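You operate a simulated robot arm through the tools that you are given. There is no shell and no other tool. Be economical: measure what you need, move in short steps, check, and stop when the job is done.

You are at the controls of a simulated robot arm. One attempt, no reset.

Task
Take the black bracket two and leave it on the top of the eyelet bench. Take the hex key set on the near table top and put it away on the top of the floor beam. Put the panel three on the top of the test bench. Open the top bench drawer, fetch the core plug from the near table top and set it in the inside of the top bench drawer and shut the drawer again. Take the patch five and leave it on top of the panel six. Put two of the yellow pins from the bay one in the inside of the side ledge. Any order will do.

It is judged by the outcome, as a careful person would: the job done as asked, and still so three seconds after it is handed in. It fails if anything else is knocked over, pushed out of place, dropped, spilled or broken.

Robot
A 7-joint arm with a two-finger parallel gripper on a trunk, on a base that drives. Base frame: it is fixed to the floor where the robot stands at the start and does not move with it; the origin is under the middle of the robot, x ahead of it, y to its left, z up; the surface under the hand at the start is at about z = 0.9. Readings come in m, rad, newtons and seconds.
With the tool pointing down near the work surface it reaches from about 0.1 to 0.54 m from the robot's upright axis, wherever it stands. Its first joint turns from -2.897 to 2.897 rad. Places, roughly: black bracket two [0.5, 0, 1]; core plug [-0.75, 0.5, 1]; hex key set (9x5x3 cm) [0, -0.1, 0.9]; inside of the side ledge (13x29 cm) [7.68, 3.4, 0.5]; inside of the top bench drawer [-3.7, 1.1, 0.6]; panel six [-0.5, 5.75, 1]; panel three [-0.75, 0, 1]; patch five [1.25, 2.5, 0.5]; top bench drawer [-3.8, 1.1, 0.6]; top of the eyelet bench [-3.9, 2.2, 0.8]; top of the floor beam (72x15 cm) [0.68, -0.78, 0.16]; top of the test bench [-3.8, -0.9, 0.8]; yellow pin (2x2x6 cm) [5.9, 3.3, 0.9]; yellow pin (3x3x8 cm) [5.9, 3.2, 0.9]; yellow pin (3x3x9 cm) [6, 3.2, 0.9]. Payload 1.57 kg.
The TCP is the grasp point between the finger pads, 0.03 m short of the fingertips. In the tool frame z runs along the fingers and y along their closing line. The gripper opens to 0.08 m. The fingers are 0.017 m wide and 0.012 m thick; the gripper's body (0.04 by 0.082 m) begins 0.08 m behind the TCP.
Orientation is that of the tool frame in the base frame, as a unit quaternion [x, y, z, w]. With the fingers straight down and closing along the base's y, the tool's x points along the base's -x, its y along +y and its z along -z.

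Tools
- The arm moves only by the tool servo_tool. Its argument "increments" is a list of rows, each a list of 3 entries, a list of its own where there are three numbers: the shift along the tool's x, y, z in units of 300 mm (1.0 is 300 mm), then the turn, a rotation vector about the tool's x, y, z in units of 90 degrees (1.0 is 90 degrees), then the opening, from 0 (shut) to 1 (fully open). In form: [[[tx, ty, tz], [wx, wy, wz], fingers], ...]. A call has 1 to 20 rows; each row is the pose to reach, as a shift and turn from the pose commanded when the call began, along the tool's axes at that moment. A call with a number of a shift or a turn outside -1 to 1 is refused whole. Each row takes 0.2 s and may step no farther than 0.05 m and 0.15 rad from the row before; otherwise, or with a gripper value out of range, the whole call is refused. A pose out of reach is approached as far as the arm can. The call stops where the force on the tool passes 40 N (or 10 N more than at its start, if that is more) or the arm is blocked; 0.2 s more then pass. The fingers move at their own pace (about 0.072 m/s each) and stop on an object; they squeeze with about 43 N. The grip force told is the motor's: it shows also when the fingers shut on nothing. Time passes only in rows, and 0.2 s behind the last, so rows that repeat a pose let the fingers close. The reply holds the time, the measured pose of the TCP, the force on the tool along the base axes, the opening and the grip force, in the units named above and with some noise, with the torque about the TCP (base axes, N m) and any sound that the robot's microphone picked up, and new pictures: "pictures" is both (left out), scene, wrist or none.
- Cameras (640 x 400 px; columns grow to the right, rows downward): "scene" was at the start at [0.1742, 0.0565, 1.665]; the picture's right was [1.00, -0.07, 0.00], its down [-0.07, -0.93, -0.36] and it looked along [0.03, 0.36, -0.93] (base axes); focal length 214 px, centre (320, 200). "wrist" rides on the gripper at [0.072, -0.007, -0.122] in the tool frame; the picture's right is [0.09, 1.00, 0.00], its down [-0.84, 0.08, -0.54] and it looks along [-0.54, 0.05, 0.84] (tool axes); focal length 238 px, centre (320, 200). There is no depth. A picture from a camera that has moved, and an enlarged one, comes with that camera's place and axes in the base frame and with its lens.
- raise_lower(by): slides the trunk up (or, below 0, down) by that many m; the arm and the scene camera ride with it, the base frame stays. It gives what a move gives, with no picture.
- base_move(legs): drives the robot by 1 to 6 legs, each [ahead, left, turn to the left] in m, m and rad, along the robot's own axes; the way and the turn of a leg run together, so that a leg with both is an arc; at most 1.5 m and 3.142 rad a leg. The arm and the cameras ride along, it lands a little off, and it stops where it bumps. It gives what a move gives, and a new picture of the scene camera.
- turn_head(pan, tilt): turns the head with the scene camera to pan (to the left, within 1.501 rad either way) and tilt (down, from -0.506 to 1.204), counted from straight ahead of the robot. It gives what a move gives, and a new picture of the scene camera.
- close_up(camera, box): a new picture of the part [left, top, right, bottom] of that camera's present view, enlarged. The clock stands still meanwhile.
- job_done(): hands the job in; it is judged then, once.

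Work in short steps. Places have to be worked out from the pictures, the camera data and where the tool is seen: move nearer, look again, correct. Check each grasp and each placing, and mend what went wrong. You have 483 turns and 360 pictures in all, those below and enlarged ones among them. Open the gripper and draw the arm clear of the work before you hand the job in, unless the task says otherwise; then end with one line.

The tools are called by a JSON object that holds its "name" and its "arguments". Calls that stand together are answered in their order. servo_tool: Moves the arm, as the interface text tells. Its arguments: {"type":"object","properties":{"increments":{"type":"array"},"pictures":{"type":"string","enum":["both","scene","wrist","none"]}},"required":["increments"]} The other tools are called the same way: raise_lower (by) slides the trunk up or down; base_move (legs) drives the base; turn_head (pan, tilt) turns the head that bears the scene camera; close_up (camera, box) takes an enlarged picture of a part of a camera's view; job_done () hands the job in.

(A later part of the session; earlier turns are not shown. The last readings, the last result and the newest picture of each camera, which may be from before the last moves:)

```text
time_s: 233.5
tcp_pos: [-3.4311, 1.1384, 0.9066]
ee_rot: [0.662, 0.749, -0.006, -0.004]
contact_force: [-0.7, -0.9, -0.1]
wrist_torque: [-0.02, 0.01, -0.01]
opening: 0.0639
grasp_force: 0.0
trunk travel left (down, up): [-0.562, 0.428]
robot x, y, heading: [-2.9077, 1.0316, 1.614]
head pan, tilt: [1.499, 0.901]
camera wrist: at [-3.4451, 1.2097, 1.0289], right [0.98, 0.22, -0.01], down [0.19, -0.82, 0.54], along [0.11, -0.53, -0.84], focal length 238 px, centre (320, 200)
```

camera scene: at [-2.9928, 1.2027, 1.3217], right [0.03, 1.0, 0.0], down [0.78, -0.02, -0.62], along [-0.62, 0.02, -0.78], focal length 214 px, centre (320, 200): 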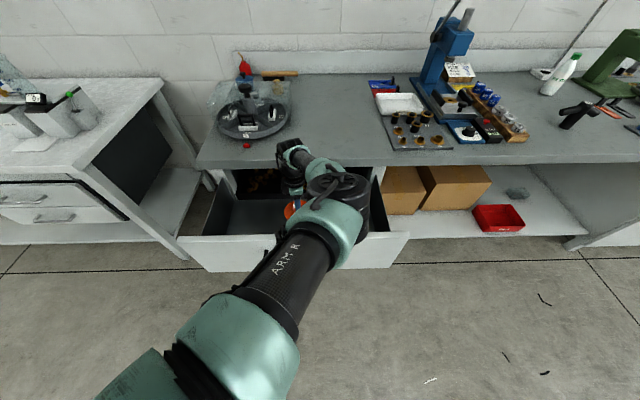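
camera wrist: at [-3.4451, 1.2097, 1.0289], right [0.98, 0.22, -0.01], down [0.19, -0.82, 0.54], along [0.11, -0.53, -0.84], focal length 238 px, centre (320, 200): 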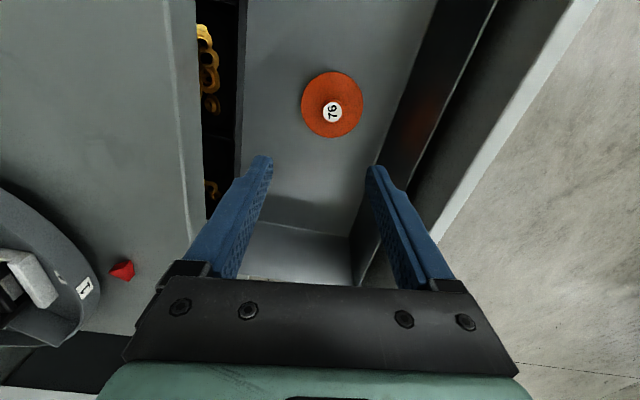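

Plug sits in the drawer. Back off so I can push the drawer shut with the pitched, closed fingers against the front panel beside the handle.

{"name": "base_move", "arguments": {"legs": [[0, -0.38, 0]]}}

{"name": "servo_tool", "arguments": {"increments": [[[0.1, 0, 0], [0.09, 0, 0], 0.3], [[0.2, 0, 0], [0.18, 0, 0], 0], [[0.3, 0, 0], [0.27, 0, 0], 0], [[0.4, 0, 0], [0.36, 0, 0], 0], [[0.4, 0, 0], [0.45, 0, 0], 0], [[0.4, 0, 0], [0.45, 0, 0], 0]], "pictures": "both"}}

```text
time_s: 235.9
tcp_pos: [-3.0496, 1.1573, 0.9064]
ee_rot: [0.663, 0.748, -0.006, -0.004]
contact_force: [-0.5, 0.6, -0.3]
wrist_torque: [0.02, 0.01, -0.02]
opening: 0.0639
grasp_force: 0.1
trunk travel left (down, up): [-0.562, 0.428]
robot x, y, heading: [-2.5279, 1.0463, 1.608]
head pan, tilt: [1.499, 0.901]
camera scene: at [-2.6097, 1.2194, 1.3217], right [0.03, 1.0, 0.0], down [0.78, -0.03, -0.62], along [-0.62, 0.02, -0.78], focal length 214 px, centre (320, 200)
```

scene: 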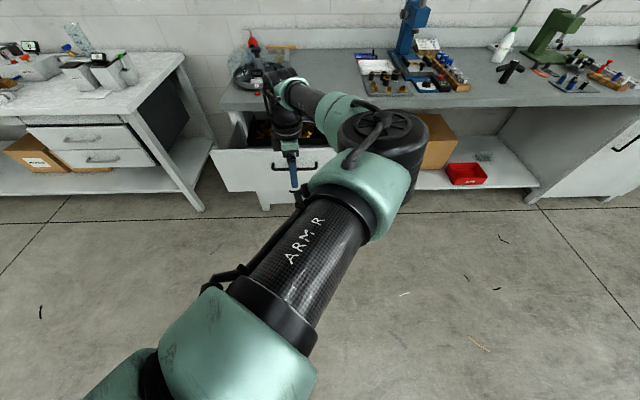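

```text
time_s: 237.3
tcp_pos: [-3.0612, 1.2784, 0.9061]
ee_rot: [0.62, 0.7, -0.265, -0.235]
contact_force: [-0.1, -0.5, -1.0]
wrist_torque: [0.01, -0.03, -0.02]
opening: 0.0
grasp_force: 20.9
trunk travel left (down, up): [-0.562, 0.428]
robot x, y, heading: [-2.5277, 1.0488, 1.612]
head pan, tilt: [1.499, 0.901]
camera scene: at [-2.6103, 1.2193, 1.3217], right [0.03, 1.0, 0.0], down [0.78, -0.03, -0.62], along [-0.62, 0.02, -0.78], focal length 214 px, centre (320, 200)
camera wrist: at [-2.9948, 1.3593, 1.0023], right [0.73, 0.18, -0.66], down [0.51, -0.78, 0.36], along [-0.45, -0.6, -0.66], focal length 238 px, centre (320, 200)
```

scene: 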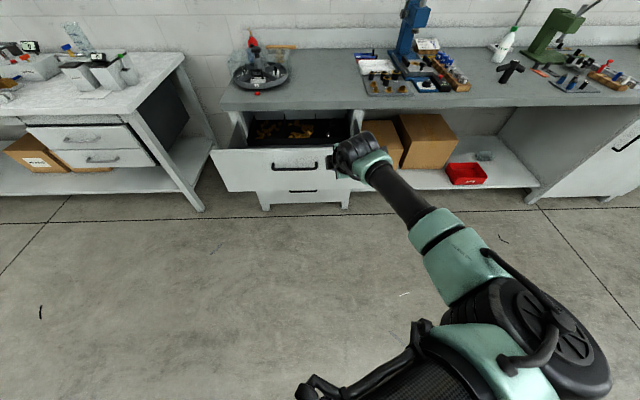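
wrist: 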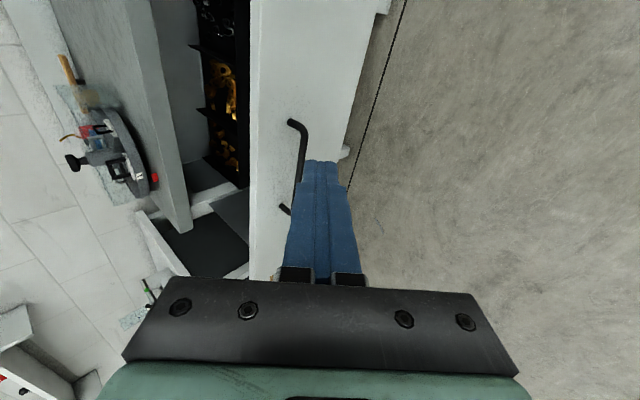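

Lower to z≈0.71 and push by driving toward the bench.

{"name": "raise_lower", "arguments": {"by": -0.19}}

{"name": "base_move", "arguments": {"legs": [[0.017, 0.4, 0]]}}

{"name": "servo_tool", "arguments": {"increments": [[[0, 0, 0], [0, 0, 0], 0]], "pictures": "wrist"}}

```text
time_s: 239.4
tcp_pos: [-3.0602, 1.278, 0.7158]
ee_rot: [0.621, 0.701, -0.264, -0.233]
contact_force: [-0.9, -0.4, 0.1]
wrist_torque: [-0.02, 0.03, -0.02]
opening: 0.0
grasp_force: 21.6
trunk travel left (down, up): [-0.372, 0.618]
robot x, y, heading: [-2.5316, 1.0445, 1.611]
head pan, tilt: [1.499, 0.901]
```

```text
time_s: 241.9
tcp_pos: [-3.4666, 1.2725, 0.7159]
ee_rot: [0.617, 0.704, -0.266, -0.232]
contact_force: [1.0, -0.1, 0.7]
wrist_torque: [-0.01, 0.0, 0.02]
opening: 0.0
grasp_force: 21.2
trunk travel left (down, up): [-0.372, 0.618]
robot x, y, heading: [-2.9313, 1.0468, 1.621]
head pan, tilt: [1.499, 0.901]
camera scene: at [-3.0146, 1.2173, 1.1316], right [0.02, 1.0, 0.0], down [0.78, -0.02, -0.62], along [-0.62, 0.01, -0.78], focal length 214 px, centre (320, 200)
```

scene: 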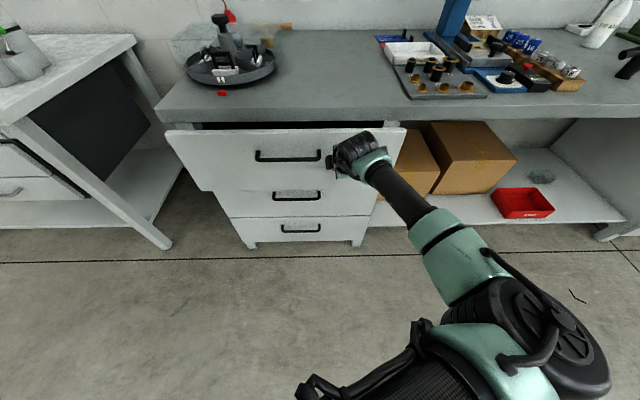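

```text
time_s: 242.3
tcp_pos: [-3.4671, 1.272, 0.715]
ee_rot: [0.617, 0.703, -0.266, -0.231]
contact_force: [0.3, -1.2, -0.1]
wrist_torque: [-0.04, 0.02, 0.0]
opening: 0.0
grasp_force: 21.1
trunk travel left (down, up): [-0.372, 0.618]
robot x, y, heading: [-2.9296, 1.0463, 1.621]
head pan, tilt: [1.499, 0.901]
camera wrist: at [-3.4006, 1.3529, 0.8122], right [0.73, 0.19, -0.66], down [0.52, -0.77, 0.36], along [-0.44, -0.6, -0.66], focal length 238 px, centre (320, 200)
```

wrist: 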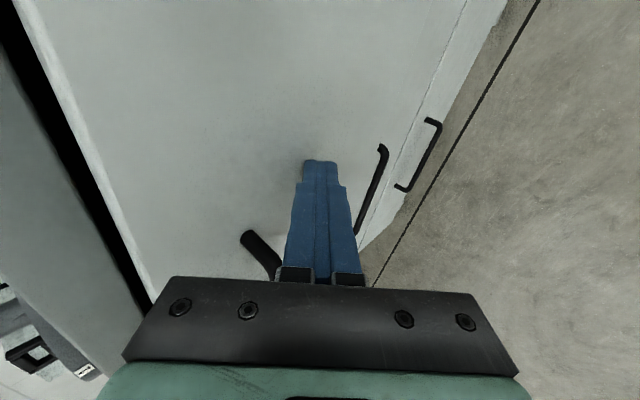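

Drawer nearly shut (≈6 cm left). Push further.

{"name": "base_move", "arguments": {"legs": [[0.002, 0.05, 0]]}}

{"name": "servo_tool", "arguments": {"increments": [[[0, -0.02, 0.02], [0, 0, 0], 0], [[0, -0.04, 0.04], [0, 0, 0], 0], [[0, -0.06, 0.06], [0, 0, 0], 0], [[0, -0.08, 0.08], [0, 0, 0], 0]], "pictures": "both"}}

```text
time_s: 243.3
tcp_pos: [-3.5166, 1.2703, 0.7156]
ee_rot: [0.617, 0.703, -0.266, -0.231]
contact_force: [0.8, -0.9, 0.0]
wrist_torque: [-0.01, 0.02, 0.01]
opening: 0.0
grasp_force: 20.4
trunk travel left (down, up): [-0.372, 0.618]
robot x, y, heading: [-2.9782, 1.043, 1.618]
head pan, tilt: [1.499, 0.901]
camera scene: at [-3.0647, 1.2167, 1.1316], right [0.02, 1.0, 0.0], down [0.78, -0.02, -0.62], along [-0.62, 0.01, -0.78], focal length 214 px, centre (320, 200)
```

scene: 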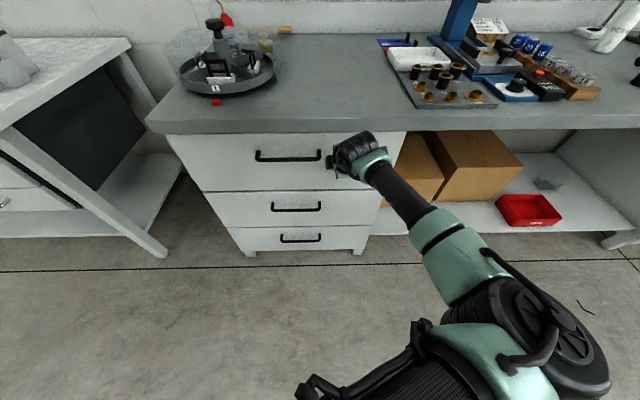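

```text
time_s: 243.8
tcp_pos: [-3.5208, 1.2705, 0.7156]
ee_rot: [0.62, 0.703, -0.262, -0.229]
contact_force: [22.6, -2.9, 13.2]
wrist_torque: [0.01, 0.03, -0.06]
opening: 0.0
grasp_force: 21.5
trunk travel left (down, up): [-0.372, 0.618]
robot x, y, heading: [-2.982, 1.0412, 1.62]
head pan, tilt: [1.499, 0.901]
stopped in row 2: the force on the tool passed its limit at 52 N (the readings are from after the stop); the commanded pose is now the measured one
camera scene: at [-3.0611, 1.2162, 1.1323], right [0.02, 1.0, 0.0], down [0.78, -0.02, -0.62], along [-0.62, 0.01, -0.78], focal length 214 px, centre (320, 200)
camera wrist: at [-3.4551, 1.3522, 0.8136], right [0.74, 0.19, -0.65], down [0.52, -0.78, 0.36], along [-0.44, -0.6, -0.67], focal length 238 px, centre (320, 200)
```

scene: 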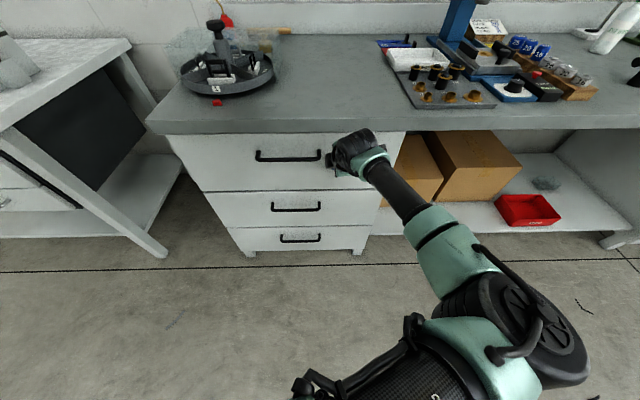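
wrist: 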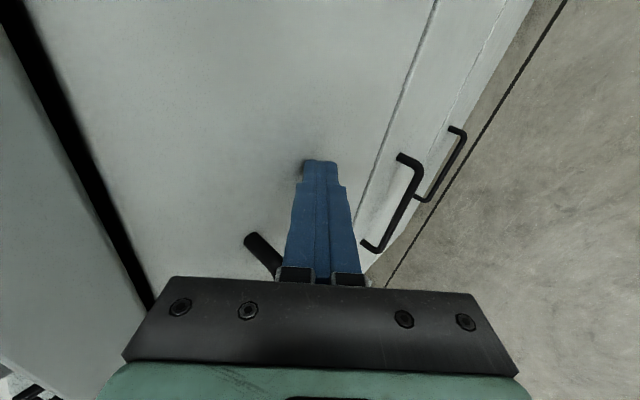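

Drawer shut (50 N stop, fronts flush). Back off, re-level the tool, raise.

{"name": "base_move", "arguments": {"legs": [[0, -0.6, 0]]}}

{"name": "servo_tool", "arguments": {"increments": [[[0, 0, 0], [-0.09, 0, 0], 0], [[0, 0, 0], [-0.18, 0, 0], 0.5], [[0, 0, 0], [-0.27, 0, 0], 1], [[0, 0, 0], [-0.36, 0, 0], 1], [[0, 0, 0], [-0.44, 0, 0], 1]], "pictures": "none"}}

{"name": "raise_lower", "arguments": {"by": 0.4}}

{"name": "raise_lower", "arguments": {"by": 0.15}}

{"name": "turn_head", "arguments": {"pan": 1.5, "tilt": 0.8}}

```text
time_s: 247.1
tcp_pos: [-2.9325, 1.2966, 0.7144]
ee_rot: [0.616, 0.707, -0.263, -0.227]
contact_force: [0.1, -0.8, -0.2]
wrist_torque: [0.01, 0.0, -0.01]
opening: 0.0
grasp_force: 21.8
trunk travel left (down, up): [-0.372, 0.618]
robot x, y, heading: [-2.3878, 1.0758, 1.63]
head pan, tilt: [1.499, 0.901]
camera scene: at [-2.4743, 1.2483, 1.1317], right [0.01, 1.0, 0.0], down [0.78, -0.01, -0.62], along [-0.62, 0.01, -0.78], focal length 214 px, centre (320, 200)
```

scene: 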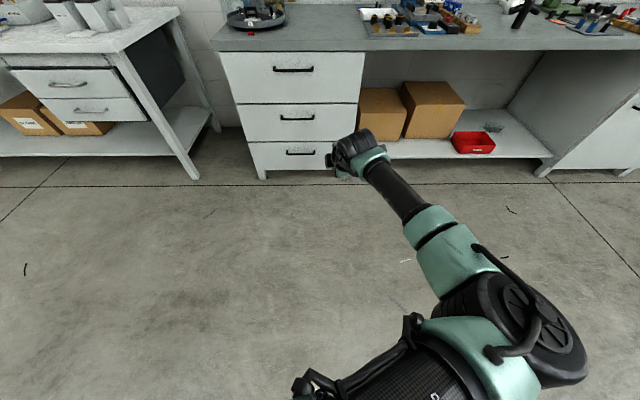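

```text
time_s: 248.3
tcp_pos: [-2.9317, 1.2978, 0.7142]
ee_rot: [0.656, 0.755, -0.007, -0.003]
contact_force: [0.5, 0.1, -0.7]
wrist_torque: [0.0, 0.02, -0.01]
opening: 0.0802
grasp_force: 0.0
trunk travel left (down, up): [-0.372, 0.618]
robot x, y, heading: [-2.3891, 1.0753, 1.634]
head pan, tilt: [1.499, 0.901]
```

```text
time_s: 252.1
tcp_pos: [-2.9333, 1.2967, 1.1132]
ee_rot: [0.656, 0.755, -0.008, -0.005]
contact_force: [0.2, 0.3, 0.5]
wrist_torque: [0.02, 0.0, 0.01]
opening: 0.0799
grasp_force: 0.1
trunk travel left (down, up): [-0.772, 0.218]
robot x, y, heading: [-2.3881, 1.0749, 1.631]
head pan, tilt: [1.499, 0.901]
```

```text
time_s: 253.9
tcp_pos: [-2.9331, 1.2973, 1.2628]
ee_rot: [0.656, 0.754, -0.008, -0.004]
contact_force: [-0.2, -0.5, -0.2]
wrist_torque: [-0.02, 0.03, -0.02]
opening: 0.0801
grasp_force: 0.1
trunk travel left (down, up): [-0.922, 0.068]
robot x, y, heading: [-2.3921, 1.0762, 1.627]
head pan, tilt: [1.499, 0.901]
```

```text
time_s: 254.6
tcp_pos: [-2.934, 1.2973, 1.2641]
ee_rot: [0.656, 0.755, -0.008, -0.004]
contact_force: [-0.5, 0.4, -0.5]
wrist_torque: [0.02, 0.02, -0.02]
opening: 0.0799
grasp_force: 0.0
trunk travel left (down, up): [-0.922, 0.068]
robot x, y, heading: [-2.3902, 1.0774, 1.635]
head pan, tilt: [1.499, 0.799]
camera scene: at [-2.4796, 1.2483, 1.6895], right [0.01, 1.0, 0.0], down [0.72, -0.01, -0.7], along [-0.7, 0.01, -0.72], focal length 214 px, centre (320, 200)
```

scene: 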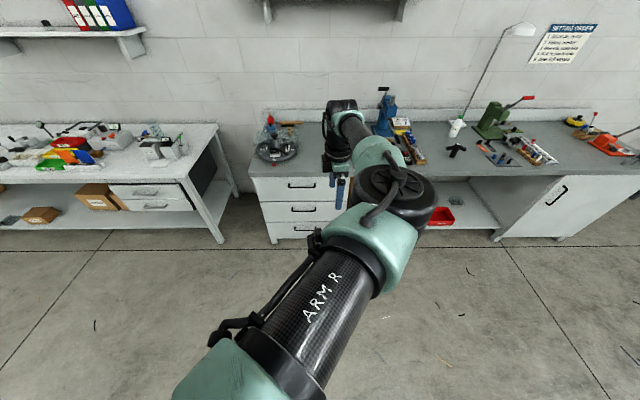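

Retract the arm a bit, turn around, and drive to panel three.

{"name": "servo_tool", "arguments": {"increments": [[[-0.07, 0.12, 0], [0, 0, 0], 1], [[-0.14, 0.25, 0], [0, 0, 0], 1], [[-0.22, 0.37, 0], [0, 0, 0], 1]], "pictures": "none"}}

{"name": "base_move", "arguments": {"legs": [[0, 0, 3.09], [0.58, 0.63, 0], [0.58, 0.63, 0]]}}

{"name": "turn_head", "arguments": {"pan": 1.5, "tilt": 0.95}}

```text
time_s: 255.4
tcp_pos: [-2.8133, 1.2454, 1.2609]
ee_rot: [0.657, 0.754, -0.008, -0.004]
contact_force: [0.5, -0.1, 1.0]
wrist_torque: [-0.01, -0.01, 0.02]
opening: 0.0798
grasp_force: 0.0
trunk travel left (down, up): [-0.922, 0.068]
robot x, y, heading: [-2.3903, 1.0766, 1.629]
head pan, tilt: [1.499, 0.799]
```

```text
time_s: 271.3
tcp_pos: [-0.7289, -0.3291, 1.2614]
ee_rot: [0.724, -0.69, 0.005, -0.008]
contact_force: [0.2, 0.3, 0.3]
wrist_torque: [-0.01, 0.02, -0.02]
opening: 0.08
grasp_force: 0.1
trunk travel left (down, up): [-0.922, 0.068]
robot x, y, heading: [-1.1328, -0.1241, -1.6]
head pan, tilt: [1.499, 0.799]
camera scene: at [-1.0614, -0.2994, 1.6896], right [-0.1, -0.99, 0.0], down [-0.71, 0.07, -0.7], along [0.69, -0.07, -0.72], focal length 214 px, centre (320, 200)
```

scene: 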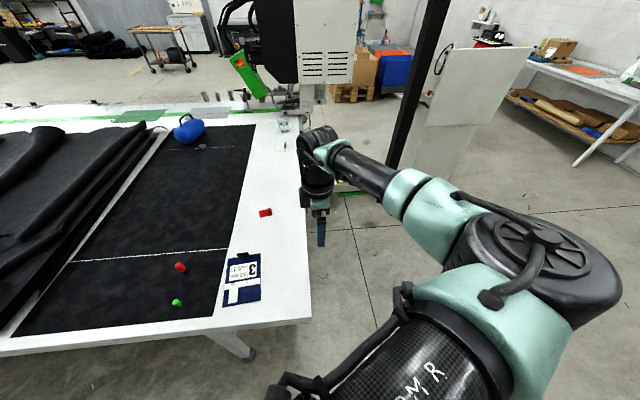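

```text
time_s: 272.0
tcp_pos: [-0.7277, -0.3278, 1.2612]
ee_rot: [0.724, -0.69, 0.005, -0.007]
contact_force: [-0.1, 0.2, -1.3]
wrist_torque: [0.05, 0.03, -0.01]
opening: 0.0799
grasp_force: 0.1
trunk travel left (down, up): [-0.922, 0.068]
robot x, y, heading: [-1.1381, -0.1207, -1.599]
head pan, tilt: [1.499, 0.949]
camera scene: at [-1.0688, -0.2991, 1.678], right [-0.1, -0.99, 0.0], down [-0.81, 0.08, -0.58], along [0.58, -0.06, -0.81], focal length 214 px, centre (320, 200)
```

scene: 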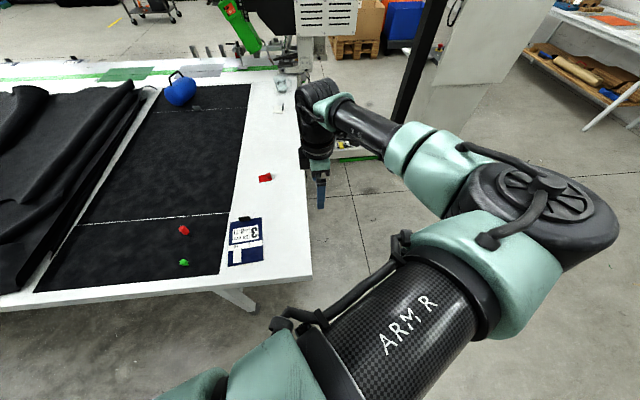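

{"name": "close_up", "arguments": {"camera": "scene", "box": [215, 205, 285, 275]}}

```text
5.71 times, centred on (250, 240) of scene
camera zoom: at [-1.0688, -0.2991, 1.678], right [-0.1, -0.99, 0.0], down [-0.81, 0.08, -0.58], along [0.58, -0.06, -0.81], focal length 1226 px, centre (720, -29)
```

zoom: 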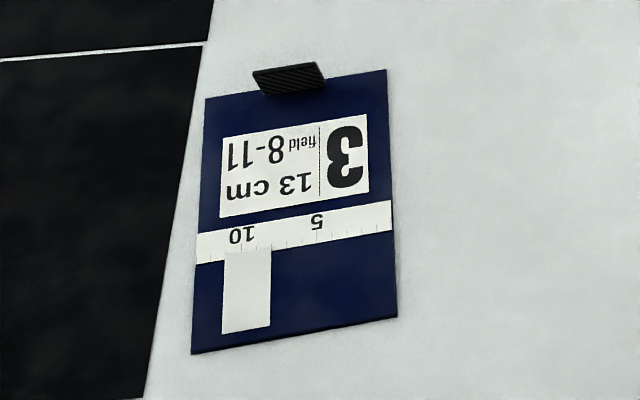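

Grip block of panel three at about (-0.595,-0.042). Drive 0.1 closer and bring the wrist camera over it.

{"name": "base_move", "arguments": {"legs": [[0, 0.1, 0]]}}

{"name": "servo_tool", "arguments": {"increments": [[[-0.15, -0.02, 0], [-0.011, 0, 0], 1], [[-0.3, -0.04, 0], [-0.011, 0, 0], 1], [[-0.45, -0.06, 0], [-0.011, 0, 0], 1], [[-0.6, -0.08, 0], [-0.011, 0, 0], 1], [[-0.75, -0.1, 0], [-0.011, 0, 0], 1], [[-0.88, -0.12, 0], [-0.011, 0, 0], 1]], "pictures": "wrist"}}

```text
time_s: 273.2
tcp_pos: [-0.6325, -0.3316, 1.2606]
ee_rot: [0.724, -0.69, 0.004, -0.007]
contact_force: [0.1, -0.4, 0.2]
wrist_torque: [0.01, 0.01, 0.01]
opening: 0.0798
grasp_force: 0.1
trunk travel left (down, up): [-0.922, 0.068]
robot x, y, heading: [-1.0396, -0.1227, -1.601]
head pan, tilt: [1.499, 0.949]
camera scene: at [-0.9726, -0.3017, 1.6781], right [-0.1, -0.99, 0.0], down [-0.81, 0.08, -0.58], along [0.58, -0.06, -0.81], focal length 214 px, centre (320, 200)
```

scene: 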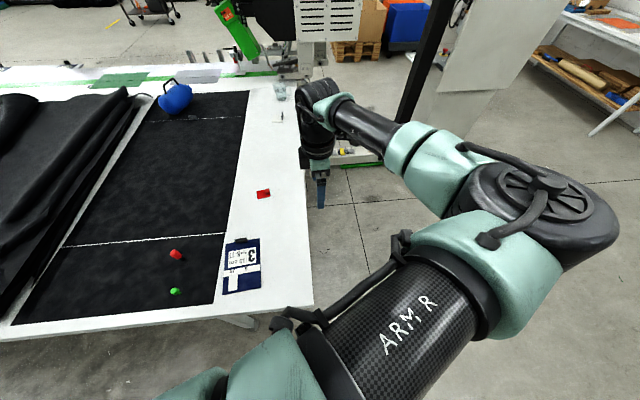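

```text
time_s: 274.6
tcp_pos: [-0.6092, -0.0653, 1.264]
ee_rot: [0.724, -0.69, -0.001, -0.001]
contact_force: [0.1, 0.0, -0.1]
wrist_torque: [-0.02, 0.0, -0.01]
opening: 0.0801
grasp_force: 0.1
trunk travel left (down, up): [-0.922, 0.068]
robot x, y, heading: [-1.0391, -0.1306, -1.606]
head pan, tilt: [1.499, 0.949]
camera wrist: at [-0.5991, -0.1372, 1.3861], right [-0.99, -0.14, 0.0], down [-0.12, 0.83, 0.54], along [-0.08, 0.54, -0.84], focal length 238 px, centre (320, 200)
```

wrist: 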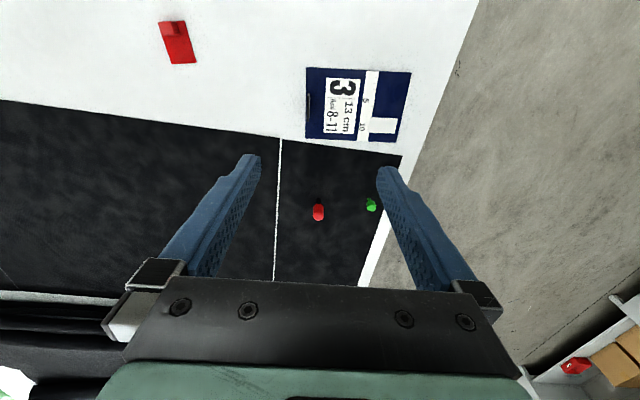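

{"name": "close_up", "arguments": {"camera": "wrist", "box": [290, 55, 420, 155]}}

```text
4.00 times, centred on (355, 105) of wrist
camera zoom: at [-0.5991, -0.1372, 1.3861], right [-0.99, -0.14, 0.0], down [-0.12, 0.83, 0.54], along [-0.08, 0.54, -0.84], focal length 953 px, centre (180, 580)
```

zoom: 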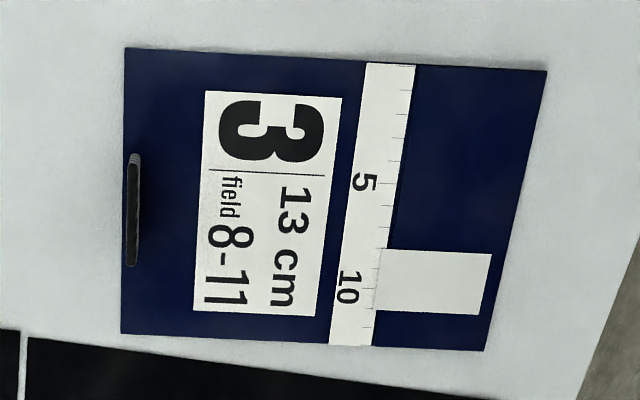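

The panel has an upright thin tab at its +x edge, at about (-0.593,-0.042), ~3 cm tall. Align closing direction and descend to z≈1.0.

{"name": "servo_tool", "arguments": {"increments": [[[-0.074, -0.057, 0.1], [0, 0, -0.034], 1], [[-0.074, -0.057, 0.25], [0, 0, -0.034], 1], [[-0.074, -0.057, 0.4], [0, 0, -0.034], 1], [[-0.074, -0.057, 0.55], [0, 0, -0.034], 1], [[-0.074, -0.057, 0.7], [0, 0, -0.034], 1], [[-0.074, -0.057, 0.85], [0, 0, -0.034], 1]], "pictures": "wrist"}}

```text
time_s: 276.0
tcp_pos: [-0.5926, -0.0432, 1.0081]
ee_rot: [0.742, -0.67, -0.001, -0.002]
contact_force: [-0.6, -0.2, -0.2]
wrist_torque: [0.01, -0.02, -0.01]
opening: 0.08
grasp_force: 0.0
trunk travel left (down, up): [-0.922, 0.068]
robot x, y, heading: [-1.0418, -0.1259, -1.604]
head pan, tilt: [1.499, 0.949]
camera wrist: at [-0.5781, -0.1136, 1.1308], right [-0.98, -0.19, 0.0], down [-0.16, 0.82, 0.54], along [-0.1, 0.53, -0.84], focal length 238 px, centre (320, 200)
```

wrist: 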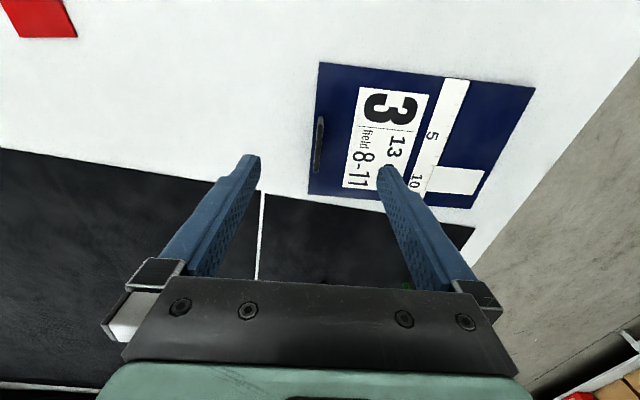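

{"name": "servo_tool", "arguments": {"increments": [[[0, 0, 0.1], [0, 0, 0], 1], [[0, 0, 0.2], [0, 0, 0], 1], [[0, 0, 0.225], [0, 0, 0], 1], [[0, 0, 0.225], [0, 0, 0], 0.5], [[0, 0, 0.225], [0, 0, 0], 0], [[0, 0, 0.225], [0, 0, 0], 0], [[0, 0, 0.225], [0, 0, 0], 0], [[0, 0, 0.225], [0, 0, 0], 0]], "pictures": "wrist"}}

```text
time_s: 277.8
tcp_pos: [-0.596, -0.0423, 0.9414]
ee_rot: [0.743, -0.67, -0.002, -0.002]
contact_force: [-1.8, -0.4, 3.3]
wrist_torque: [-0.08, 0.04, 0.0]
opening: 0.0038
grasp_force: 24.2
out of reach, approached as far as the arm can: row 3, 4, 5, 6, 7, 8
trunk travel left (down, up): [-0.922, 0.068]
robot x, y, heading: [-1.0387, -0.1262, -1.602]
head pan, tilt: [1.499, 0.949]
camera wrist: at [-0.5823, -0.1143, 1.0632], right [-0.98, -0.19, 0.0], down [-0.16, 0.82, 0.55], along [-0.1, 0.54, -0.84], focal length 238 px, centre (320, 200)
```

wrist: 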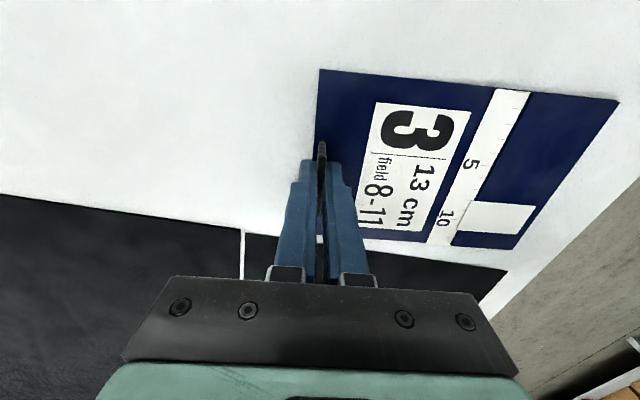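

Tab gripped. Lift.

{"name": "servo_tool", "arguments": {"increments": [[[0, 0, -0.06], [0, 0, 0], 0], [[0, 0, -0.15], [0, 0, 0], 0], [[0, 0, -0.28], [0, 0, 0], 0], [[0, 0, -0.42], [0, 0, 0], 0], [[0, 0, -0.56], [0, 0, 0], 0], [[0, 0, -0.7], [0, 0, 0], 0], [[0, 0, -0.84], [0, 0, 0], 0], [[0, 0, -0.98], [0, 0, 0], 0]], "pictures": "both"}}

```text
time_s: 279.6
tcp_pos: [-0.596, -0.044, 1.2352]
ee_rot: [0.743, -0.669, -0.001, -0.002]
contact_force: [0.2, -0.2, 0.1]
wrist_torque: [0.01, 0.0, -0.04]
opening: 0.0035
grasp_force: 24.2
trunk travel left (down, up): [-0.922, 0.068]
robot x, y, heading: [-1.0376, -0.1243, -1.603]
head pan, tilt: [1.499, 0.949]
camera scene: at [-0.9725, -0.3018, 1.678], right [-0.1, -0.99, 0.0], down [-0.81, 0.08, -0.58], along [0.58, -0.06, -0.81], focal length 214 px, centre (320, 200)
camera wrist: at [-0.5824, -0.1165, 1.3577], right [-0.98, -0.19, 0.0], down [-0.16, 0.82, 0.54], along [-0.1, 0.53, -0.84], focal length 238 px, centre (320, 200)
```

scene: 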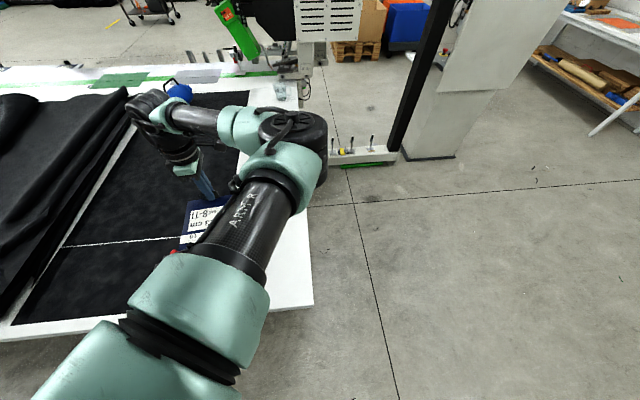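
wrist: 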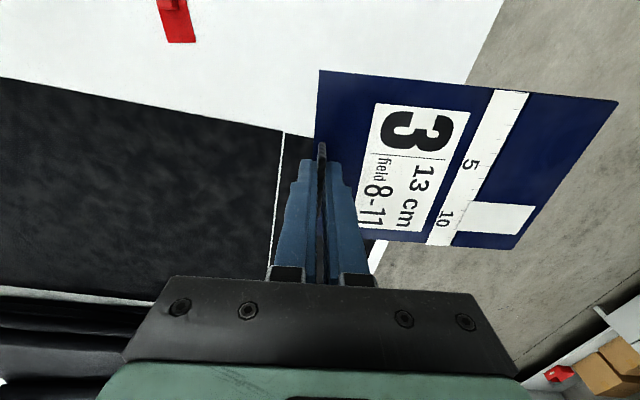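

Panel held level. Drive back, turn around, look at the test bench.

{"name": "base_move", "arguments": {"legs": [[0.2, -1.3, 0], [0, 0, 3.14]]}}

{"name": "turn_head", "arguments": {"pan": 1.5, "tilt": 0.7}}

```text
time_s: 293.5
tcp_pos: [-2.8199, -0.3193, 1.2351]
ee_rot: [0.7, 0.714, -0.001, 0.001]
contact_force: [-0.1, 0.0, 0.1]
wrist_torque: [-0.01, 0.02, -0.01]
opening: 0.0037
grasp_force: 24.2
trunk travel left (down, up): [-0.922, 0.068]
robot x, y, heading: [-2.3718, -0.2796, 1.458]
head pan, tilt: [1.499, 0.949]
camera scene: at [-2.423, -0.0927, 1.678], right [0.18, 0.98, 0.0], down [0.8, -0.15, -0.58], along [-0.57, 0.11, -0.81], focal length 214 px, centre (320, 200)
```

scene: 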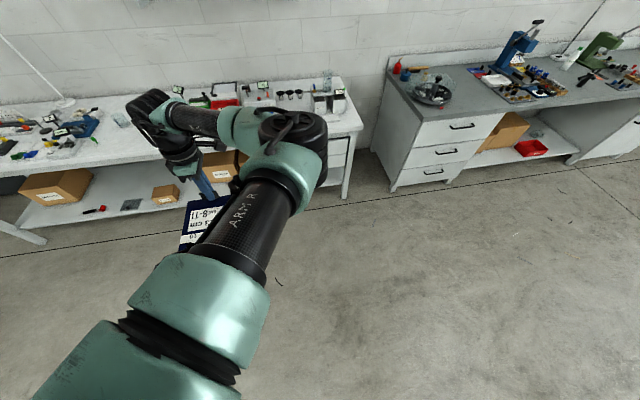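

```text
time_s: 294.2
tcp_pos: [-2.8208, -0.3189, 1.2357]
ee_rot: [0.699, 0.715, -0.001, 0.001]
contact_force: [0.0, -0.6, -0.5]
wrist_torque: [-0.01, 0.03, -0.05]
opening: 0.0037
grasp_force: 24.4
trunk travel left (down, up): [-0.922, 0.068]
robot x, y, heading: [-2.3699, -0.2789, 1.458]
head pan, tilt: [1.499, 0.7]
camera scene: at [-2.435, -0.0906, 1.6978], right [0.18, 0.98, 0.0], down [0.63, -0.12, -0.76], along [-0.75, 0.14, -0.64], focal length 214 px, centre (320, 200)
```

scene: 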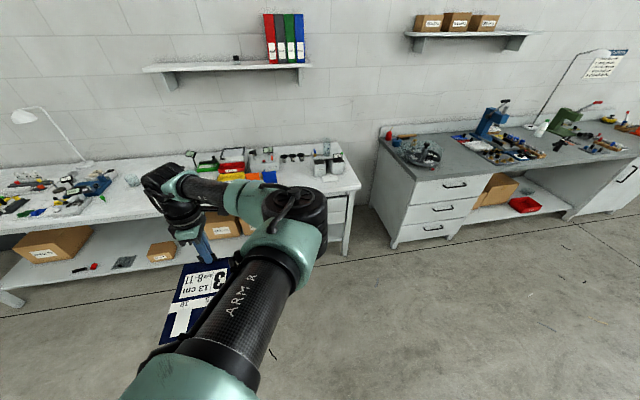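

{"name": "base_move", "arguments": {"legs": [[-0.95, 0.1, 0]]}}

{"name": "turn_head", "arguments": {"pan": 1.3, "tilt": 0.75}}

```text
time_s: 299.2
tcp_pos: [-3.0142, -1.2563, 1.2355]
ee_rot: [0.694, 0.72, -0.001, 0.002]
contact_force: [-0.1, 0.3, -0.6]
wrist_torque: [0.0, 0.03, 0.02]
opening: 0.0036
grasp_force: 24.9
trunk travel left (down, up): [-0.922, 0.068]
robot x, y, heading: [-2.5683, -1.2049, 1.472]
head pan, tilt: [1.499, 0.7]
camera scene: at [-2.6323, -1.0221, 1.6978], right [0.17, 0.99, 0.0], down [0.63, -0.11, -0.76], along [-0.75, 0.13, -0.64], focal length 214 px, centre (320, 200)
```

scene: 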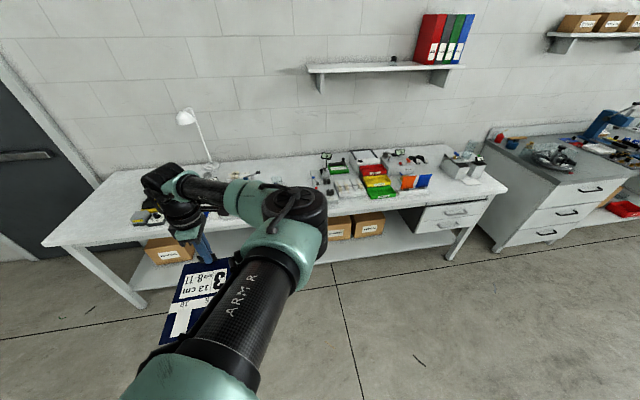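

```text
time_s: 299.9
tcp_pos: [-3.0147, -1.257, 1.2358]
ee_rot: [0.695, 0.719, -0.002, 0.001]
contact_force: [-0.1, 0.3, -0.2]
wrist_torque: [0.01, 0.02, -0.01]
opening: 0.0037
grasp_force: 24.6
trunk travel left (down, up): [-0.922, 0.068]
robot x, y, heading: [-2.5679, -1.2073, 1.474]
head pan, tilt: [1.3, 0.75]
camera scene: at [-2.626, -1.0072, 1.6936], right [0.36, 0.93, 0.0], down [0.64, -0.24, -0.73], along [-0.68, 0.26, -0.68], focal length 214 px, centre (320, 200)
```

scene: 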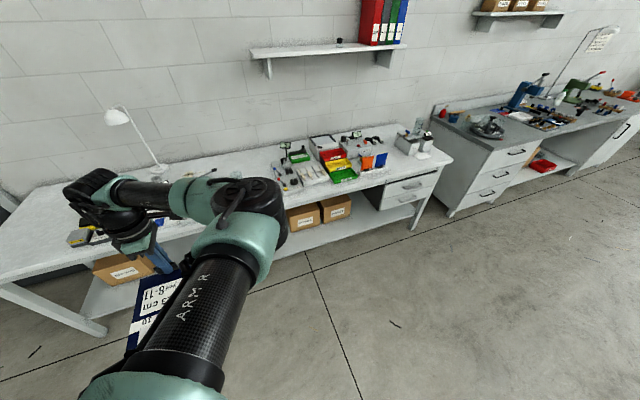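

{"name": "base_move", "arguments": {"legs": [[0.1, 0.62, 0]]}}

{"name": "turn_head", "arguments": {"pan": 1.5, "tilt": 0.95}}

{"name": "servo_tool", "arguments": {"increments": [[[0, 0, 0], [0, 0, 0], 0]], "pictures": "wrist"}}

```text
time_s: 303.5
tcp_pos: [-3.6236, -1.0965, 1.2359]
ee_rot: [0.694, 0.72, -0.001, 0.001]
contact_force: [0.1, 0.1, -0.1]
wrist_torque: [0.0, 0.04, 0.01]
opening: 0.0036
grasp_force: 24.9
trunk travel left (down, up): [-0.922, 0.068]
robot x, y, heading: [-3.1746, -1.0459, 1.472]
head pan, tilt: [1.3, 0.75]
camera scene: at [-3.2357, -0.8471, 1.6936], right [0.36, 0.93, 0.0], down [0.64, -0.24, -0.73], along [-0.68, 0.26, -0.68], focal length 214 px, centre (320, 200)
```

scene: 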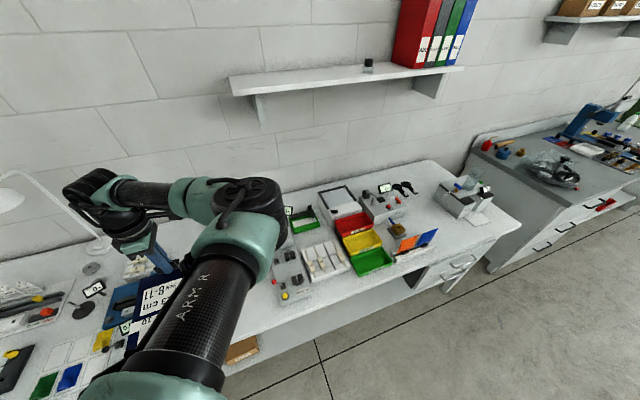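

```text
time_s: 304.2
tcp_pos: [-3.6242, -1.0979, 1.236]
ee_rot: [0.694, 0.72, -0.001, 0.001]
contact_force: [0.6, -0.3, 0.2]
wrist_torque: [-0.01, 0.05, 0.04]
opening: 0.0037
grasp_force: 23.9
trunk travel left (down, up): [-0.922, 0.068]
robot x, y, heading: [-3.1729, -1.0487, 1.474]
head pan, tilt: [1.499, 0.949]
camera scene: at [-3.2309, -0.8644, 1.6781], right [0.17, 0.99, 0.0], down [0.8, -0.14, -0.58], along [-0.57, 0.1, -0.81], focal length 214 px, centre (320, 200)
```

scene: 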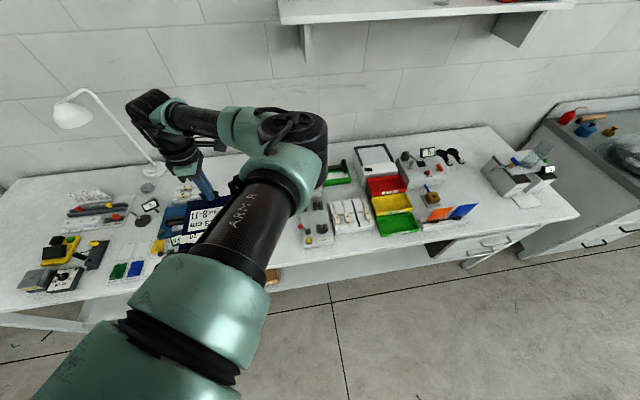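

```text
time_s: 304.6
tcp_pos: [-3.6236, -1.0967, 1.2358]
ee_rot: [0.694, 0.72, -0.001, 0.002]
contact_force: [0.6, -0.3, -0.1]
wrist_torque: [-0.01, 0.03, 0.04]
opening: 0.0037
grasp_force: 24.4
trunk travel left (down, up): [-0.922, 0.068]
robot x, y, heading: [-3.1752, -1.0444, 1.479]
head pan, tilt: [1.499, 0.949]
camera wrist: at [-3.6333, -1.0252, 1.3572], right [0.99, 0.13, 0.0], down [0.11, -0.83, 0.55], along [0.07, -0.54, -0.84], focal length 238 px, centre (320, 200)
```

wrist: 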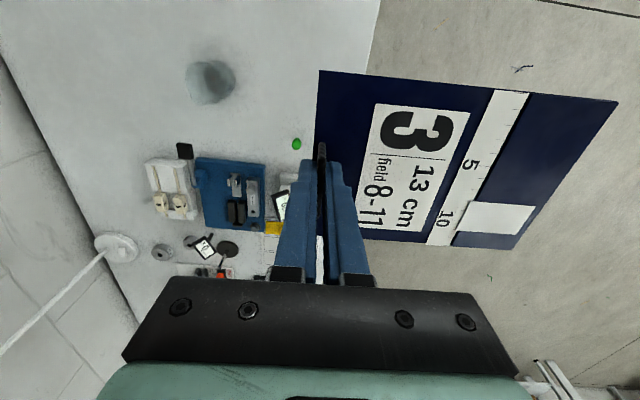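

Free bench area: x -3.79..-3.54, y -1.18..-0.88. I'll place the panel centred near y=-0.98 with the tab at x≈-3.765. Drive 0.15 closer, lower the trunk a little.

{"name": "base_move", "arguments": {"legs": [[0.1, 0.145, 0]]}}

{"name": "raise_lower", "arguments": {"by": -0.12}}

{"name": "servo_tool", "arguments": {"increments": [[[0, 0, 0], [0, 0, 0], 0]], "pictures": "both"}}

```text
time_s: 306.1
tcp_pos: [-3.7589, -0.989, 1.235]
ee_rot: [0.692, 0.722, -0.002, 0.001]
contact_force: [1.5, 1.2, -0.1]
wrist_torque: [0.01, 0.0, 0.0]
opening: 0.0038
grasp_force: 25.1
trunk travel left (down, up): [-0.922, 0.068]
robot x, y, heading: [-3.307, -0.9353, 1.484]
head pan, tilt: [1.499, 0.949]
camera scene: at [-3.3664, -0.754, 1.6782], right [0.16, 0.99, 0.0], down [0.8, -0.13, -0.58], along [-0.58, 0.09, -0.81], focal length 214 px, centre (320, 200)
```

scene: 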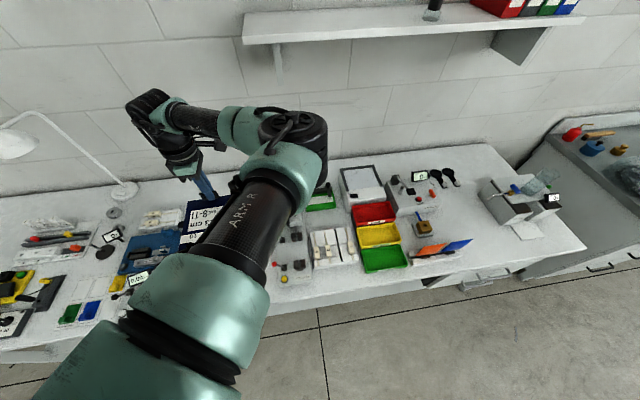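

```text
time_s: 307.6
tcp_pos: [-3.7589, -0.9897, 1.116]
ee_rot: [0.692, 0.722, -0.002, 0.001]
contact_force: [0.1, 0.0, 0.0]
wrist_torque: [-0.01, 0.02, -0.04]
opening: 0.0036
grasp_force: 24.9
trunk travel left (down, up): [-0.802, 0.188]
robot x, y, heading: [-3.31, -0.9381, 1.484]
head pan, tilt: [1.499, 0.949]
```

```text
time_s: 308.0
tcp_pos: [-3.7598, -0.989, 1.1157]
ee_rot: [0.691, 0.723, -0.002, 0.001]
contact_force: [-0.5, 0.0, 0.4]
wrist_torque: [0.0, -0.01, 0.01]
opening: 0.0035
grasp_force: 24.5
trunk travel left (down, up): [-0.802, 0.188]
robot x, y, heading: [-3.3127, -0.9366, 1.48]
head pan, tilt: [1.499, 0.949]
camera scene: at [-3.3673, -0.7533, 1.5581], right [0.16, 0.99, 0.0], down [0.8, -0.13, -0.58], along [-0.57, 0.09, -0.81], focal length 214 px, centre (320, 200)
camera wrist: at [-3.769, -0.9166, 1.2373], right [0.99, 0.14, 0.0], down [0.11, -0.83, 0.55], along [0.07, -0.54, -0.84], focal length 238 px, centre (320, 200)
```

scene: 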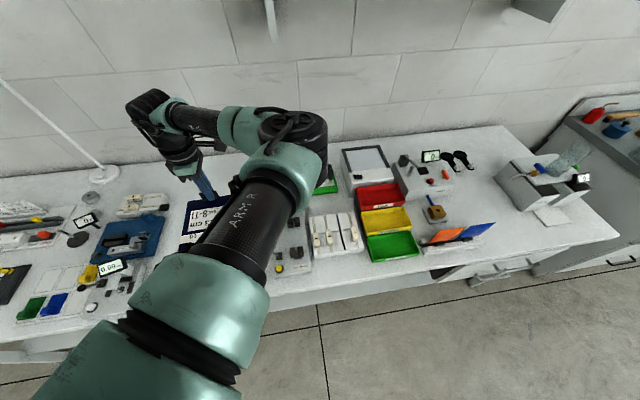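
wrist: 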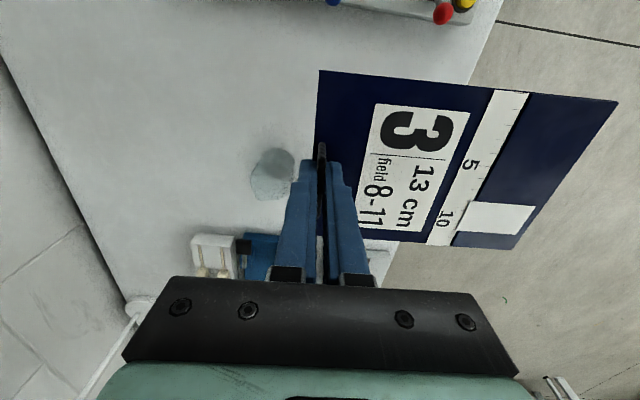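

Clear spot. Descend with the arm to just above the bench.

{"name": "servo_tool", "arguments": {"increments": [[[0, -0.025, 0.12], [0, 0, 0], 0], [[0, -0.025, 0.26], [0, 0, 0], 0], [[0, -0.025, 0.4], [0, 0, 0], 0], [[0, -0.025, 0.54], [0, 0, 0], 0], [[0, -0.025, 0.64], [0, 0, 0], 0]], "pictures": "wrist"}}

```text
time_s: 309.2
tcp_pos: [-3.7684, -0.9905, 0.9219]
ee_rot: [0.692, 0.722, -0.001, 0.001]
contact_force: [0.0, 0.4, -1.3]
wrist_torque: [-0.02, 0.02, -0.01]
opening: 0.0037
grasp_force: 24.4
trunk travel left (down, up): [-0.802, 0.188]
robot x, y, heading: [-3.3105, -0.937, 1.48]
head pan, tilt: [1.499, 0.949]
camera wrist: at [-3.779, -0.918, 1.0438], right [0.99, 0.14, 0.0], down [0.11, -0.83, 0.55], along [0.07, -0.54, -0.84], focal length 238 px, centre (320, 200)
```

wrist: 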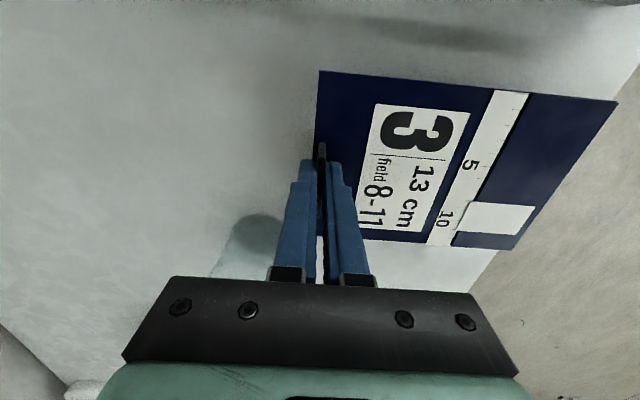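

{"name": "servo_tool", "arguments": {"increments": [[[0, 0, 0.03], [0, 0, 0], 0], [[0, 0, 0.06], [0, 0, 0], 0], [[0, 0, 0.08], [0, 0, 0], 0], [[0, 0, 0.1], [0, 0, 0], 0], [[0, 0, 0.115], [0, 0, 0], 0], [[0, 0, 0.13], [0, 0, 0], 0]], "pictures": "none"}}

```text
time_s: 310.6
tcp_pos: [-3.7667, -0.9908, 0.8828]
ee_rot: [0.691, 0.723, -0.002, 0.001]
contact_force: [-1.1, 0.1, -0.1]
wrist_torque: [0.02, 0.0, -0.01]
opening: 0.0034
grasp_force: 24.4
trunk travel left (down, up): [-0.802, 0.188]
robot x, y, heading: [-3.309, -0.9334, 1.482]
head pan, tilt: [1.499, 0.949]
```

{"name": "servo_tool", "arguments": {"increments": [[[0, 0, 0.015], [0, 0, 0], 0], [[0, 0, 0.03], [0, 0, 0], 0], [[0, 0, 0.045], [0, 0, 0], 0], [[0, 0, 0.06], [0, 0, 0], 0], [[0, 0, 0.075], [0, 0, 0], 0], [[0, 0, 0.09], [0, 0, 0], 0], [[0, 0, 0.105], [0, 0, 0], 0], [[0, 0, 0.12], [0, 0, 0], 0]], "pictures": "none"}}

```text
time_s: 311.5
tcp_pos: [-3.7668, -0.9906, 0.8734]
ee_rot: [0.692, 0.722, -0.002, 0.001]
contact_force: [8.6, 2.4, 19.7]
wrist_torque: [0.02, -0.26, 0.01]
opening: 0.0039
grasp_force: 24.6
trunk travel left (down, up): [-0.802, 0.188]
robot x, y, heading: [-3.3124, -0.9381, 1.485]
head pan, tilt: [1.499, 0.949]
stopped in row 4: the force on the tool passed its limit at 41 N (the readings are from after the stop); the commanded pose is now the measured one
```

Contact. Open and lift.

{"name": "servo_tool", "arguments": {"increments": [[[0, 0, 0], [0, 0, 0], 0.2], [[0, 0, 0], [0, 0, 0], 0.4], [[0, 0, 0], [0, 0, 0], 0.5], [[0, 0, -0.05], [0, 0, 0], 0.5], [[0, 0, -0.15], [0, 0, 0], 0.5], [[0, 0, -0.3], [0, 0, 0], 0.5], [[0, 0, -0.45], [0, 0, 0], 0.5], [[0, 0, -0.6], [0, 0, 0], 0.5], [[0, 0, -0.75], [0, 0, 0], 0.5]], "pictures": "wrist"}}

```text
time_s: 313.5
tcp_pos: [-3.7712, -0.9885, 1.1]
ee_rot: [0.692, 0.722, -0.002, 0.002]
contact_force: [0.6, 0.3, -0.2]
wrist_torque: [0.0, 0.05, 0.03]
opening: 0.04
grasp_force: 0.1
trunk travel left (down, up): [-0.802, 0.188]
robot x, y, heading: [-3.3103, -0.9366, 1.482]
head pan, tilt: [1.499, 0.949]
camera wrist: at [-3.781, -0.9166, 1.221], right [0.99, 0.13, 0.0], down [0.11, -0.83, 0.55], along [0.07, -0.54, -0.84], focal length 238 px, centre (320, 200)
```

wrist: 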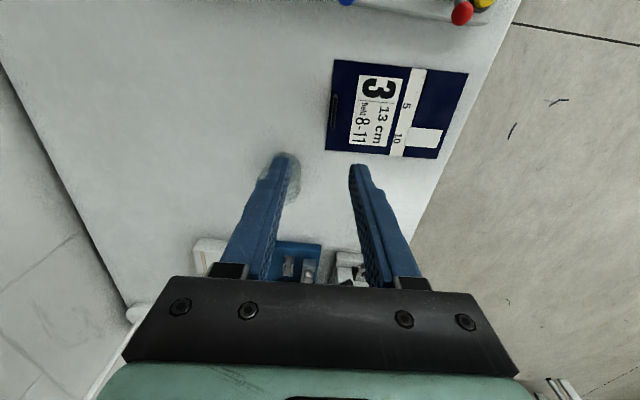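

Panel three is placed well on the test bench. Raise, back off, and drive over the table toward the patch-five area, looking toward +x.

{"name": "raise_lower", "arguments": {"by": 0.18}}

{"name": "base_move", "arguments": {"legs": [[0, -0.8, 0], [1.4, -0.4, 0], [1.4, -0.4, 0], [0.4, -0.7, 0]]}}

{"name": "turn_head", "arguments": {"pan": -1.5, "tilt": 0.6}}

```text
time_s: 315.5
tcp_pos: [-3.7712, -0.9879, 1.2786]
ee_rot: [0.692, 0.722, -0.002, 0.0]
contact_force: [0.0, 0.1, -0.4]
wrist_torque: [-0.01, 0.0, 0.03]
opening: 0.0403
grasp_force: 0.1
trunk travel left (down, up): [-0.982, 0.008]
robot x, y, heading: [-3.3125, -0.9321, 1.477]
head pan, tilt: [1.499, 0.949]
```

```text
time_s: 336.5
tcp_pos: [-1.4091, 1.9551, 1.2809]
ee_rot: [0.679, 0.734, -0.006, 0.0]
contact_force: [0.7, 1.0, -0.4]
wrist_torque: [-0.06, 0.02, 0.03]
opening: 0.04
grasp_force: 0.1
trunk travel left (down, up): [-0.982, 0.008]
robot x, y, heading: [-0.9541, 2.0211, 1.512]
head pan, tilt: [1.499, 0.949]
stopped in leg 4: the robot was blocked; the commanded pose is now the measured one
camera scene: at [-1.0113, 2.2065, 1.7376], right [0.12, 0.99, 0.0], down [0.8, -0.1, -0.59], along [-0.58, 0.07, -0.81], focal length 214 px, centre (320, 200)
```

scene: 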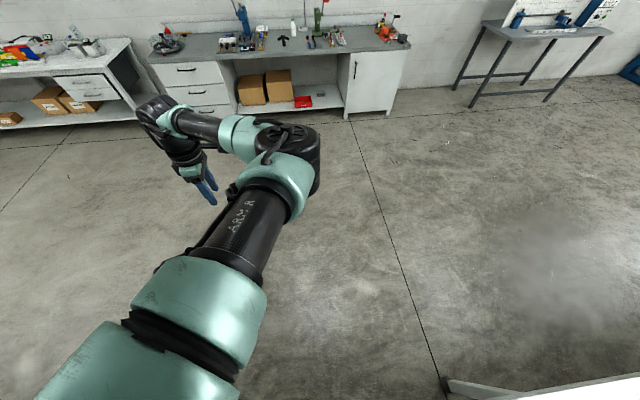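

```text
time_s: 339.1
tcp_pos: [-1.4171, 1.9516, 1.2779]
ee_rot: [0.677, 0.736, -0.002, 0.0]
contact_force: [-0.2, 0.3, -0.5]
wrist_torque: [-0.01, -0.01, 0.02]
opening: 0.0398
grasp_force: 0.1
trunk travel left (down, up): [-0.982, 0.008]
robot x, y, heading: [-0.961, 2.0242, 1.525]
head pan, tilt: [-1.499, 0.6]
camera scene: at [-0.8615, 2.197, 1.7665], right [0.02, -1.0, 0.0], down [-0.56, -0.01, -0.83], along [0.82, 0.02, -0.56], focal length 214 px, centre (320, 200)
```

scene: 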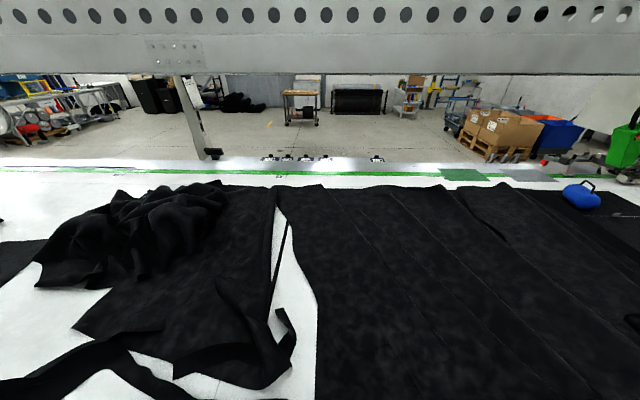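

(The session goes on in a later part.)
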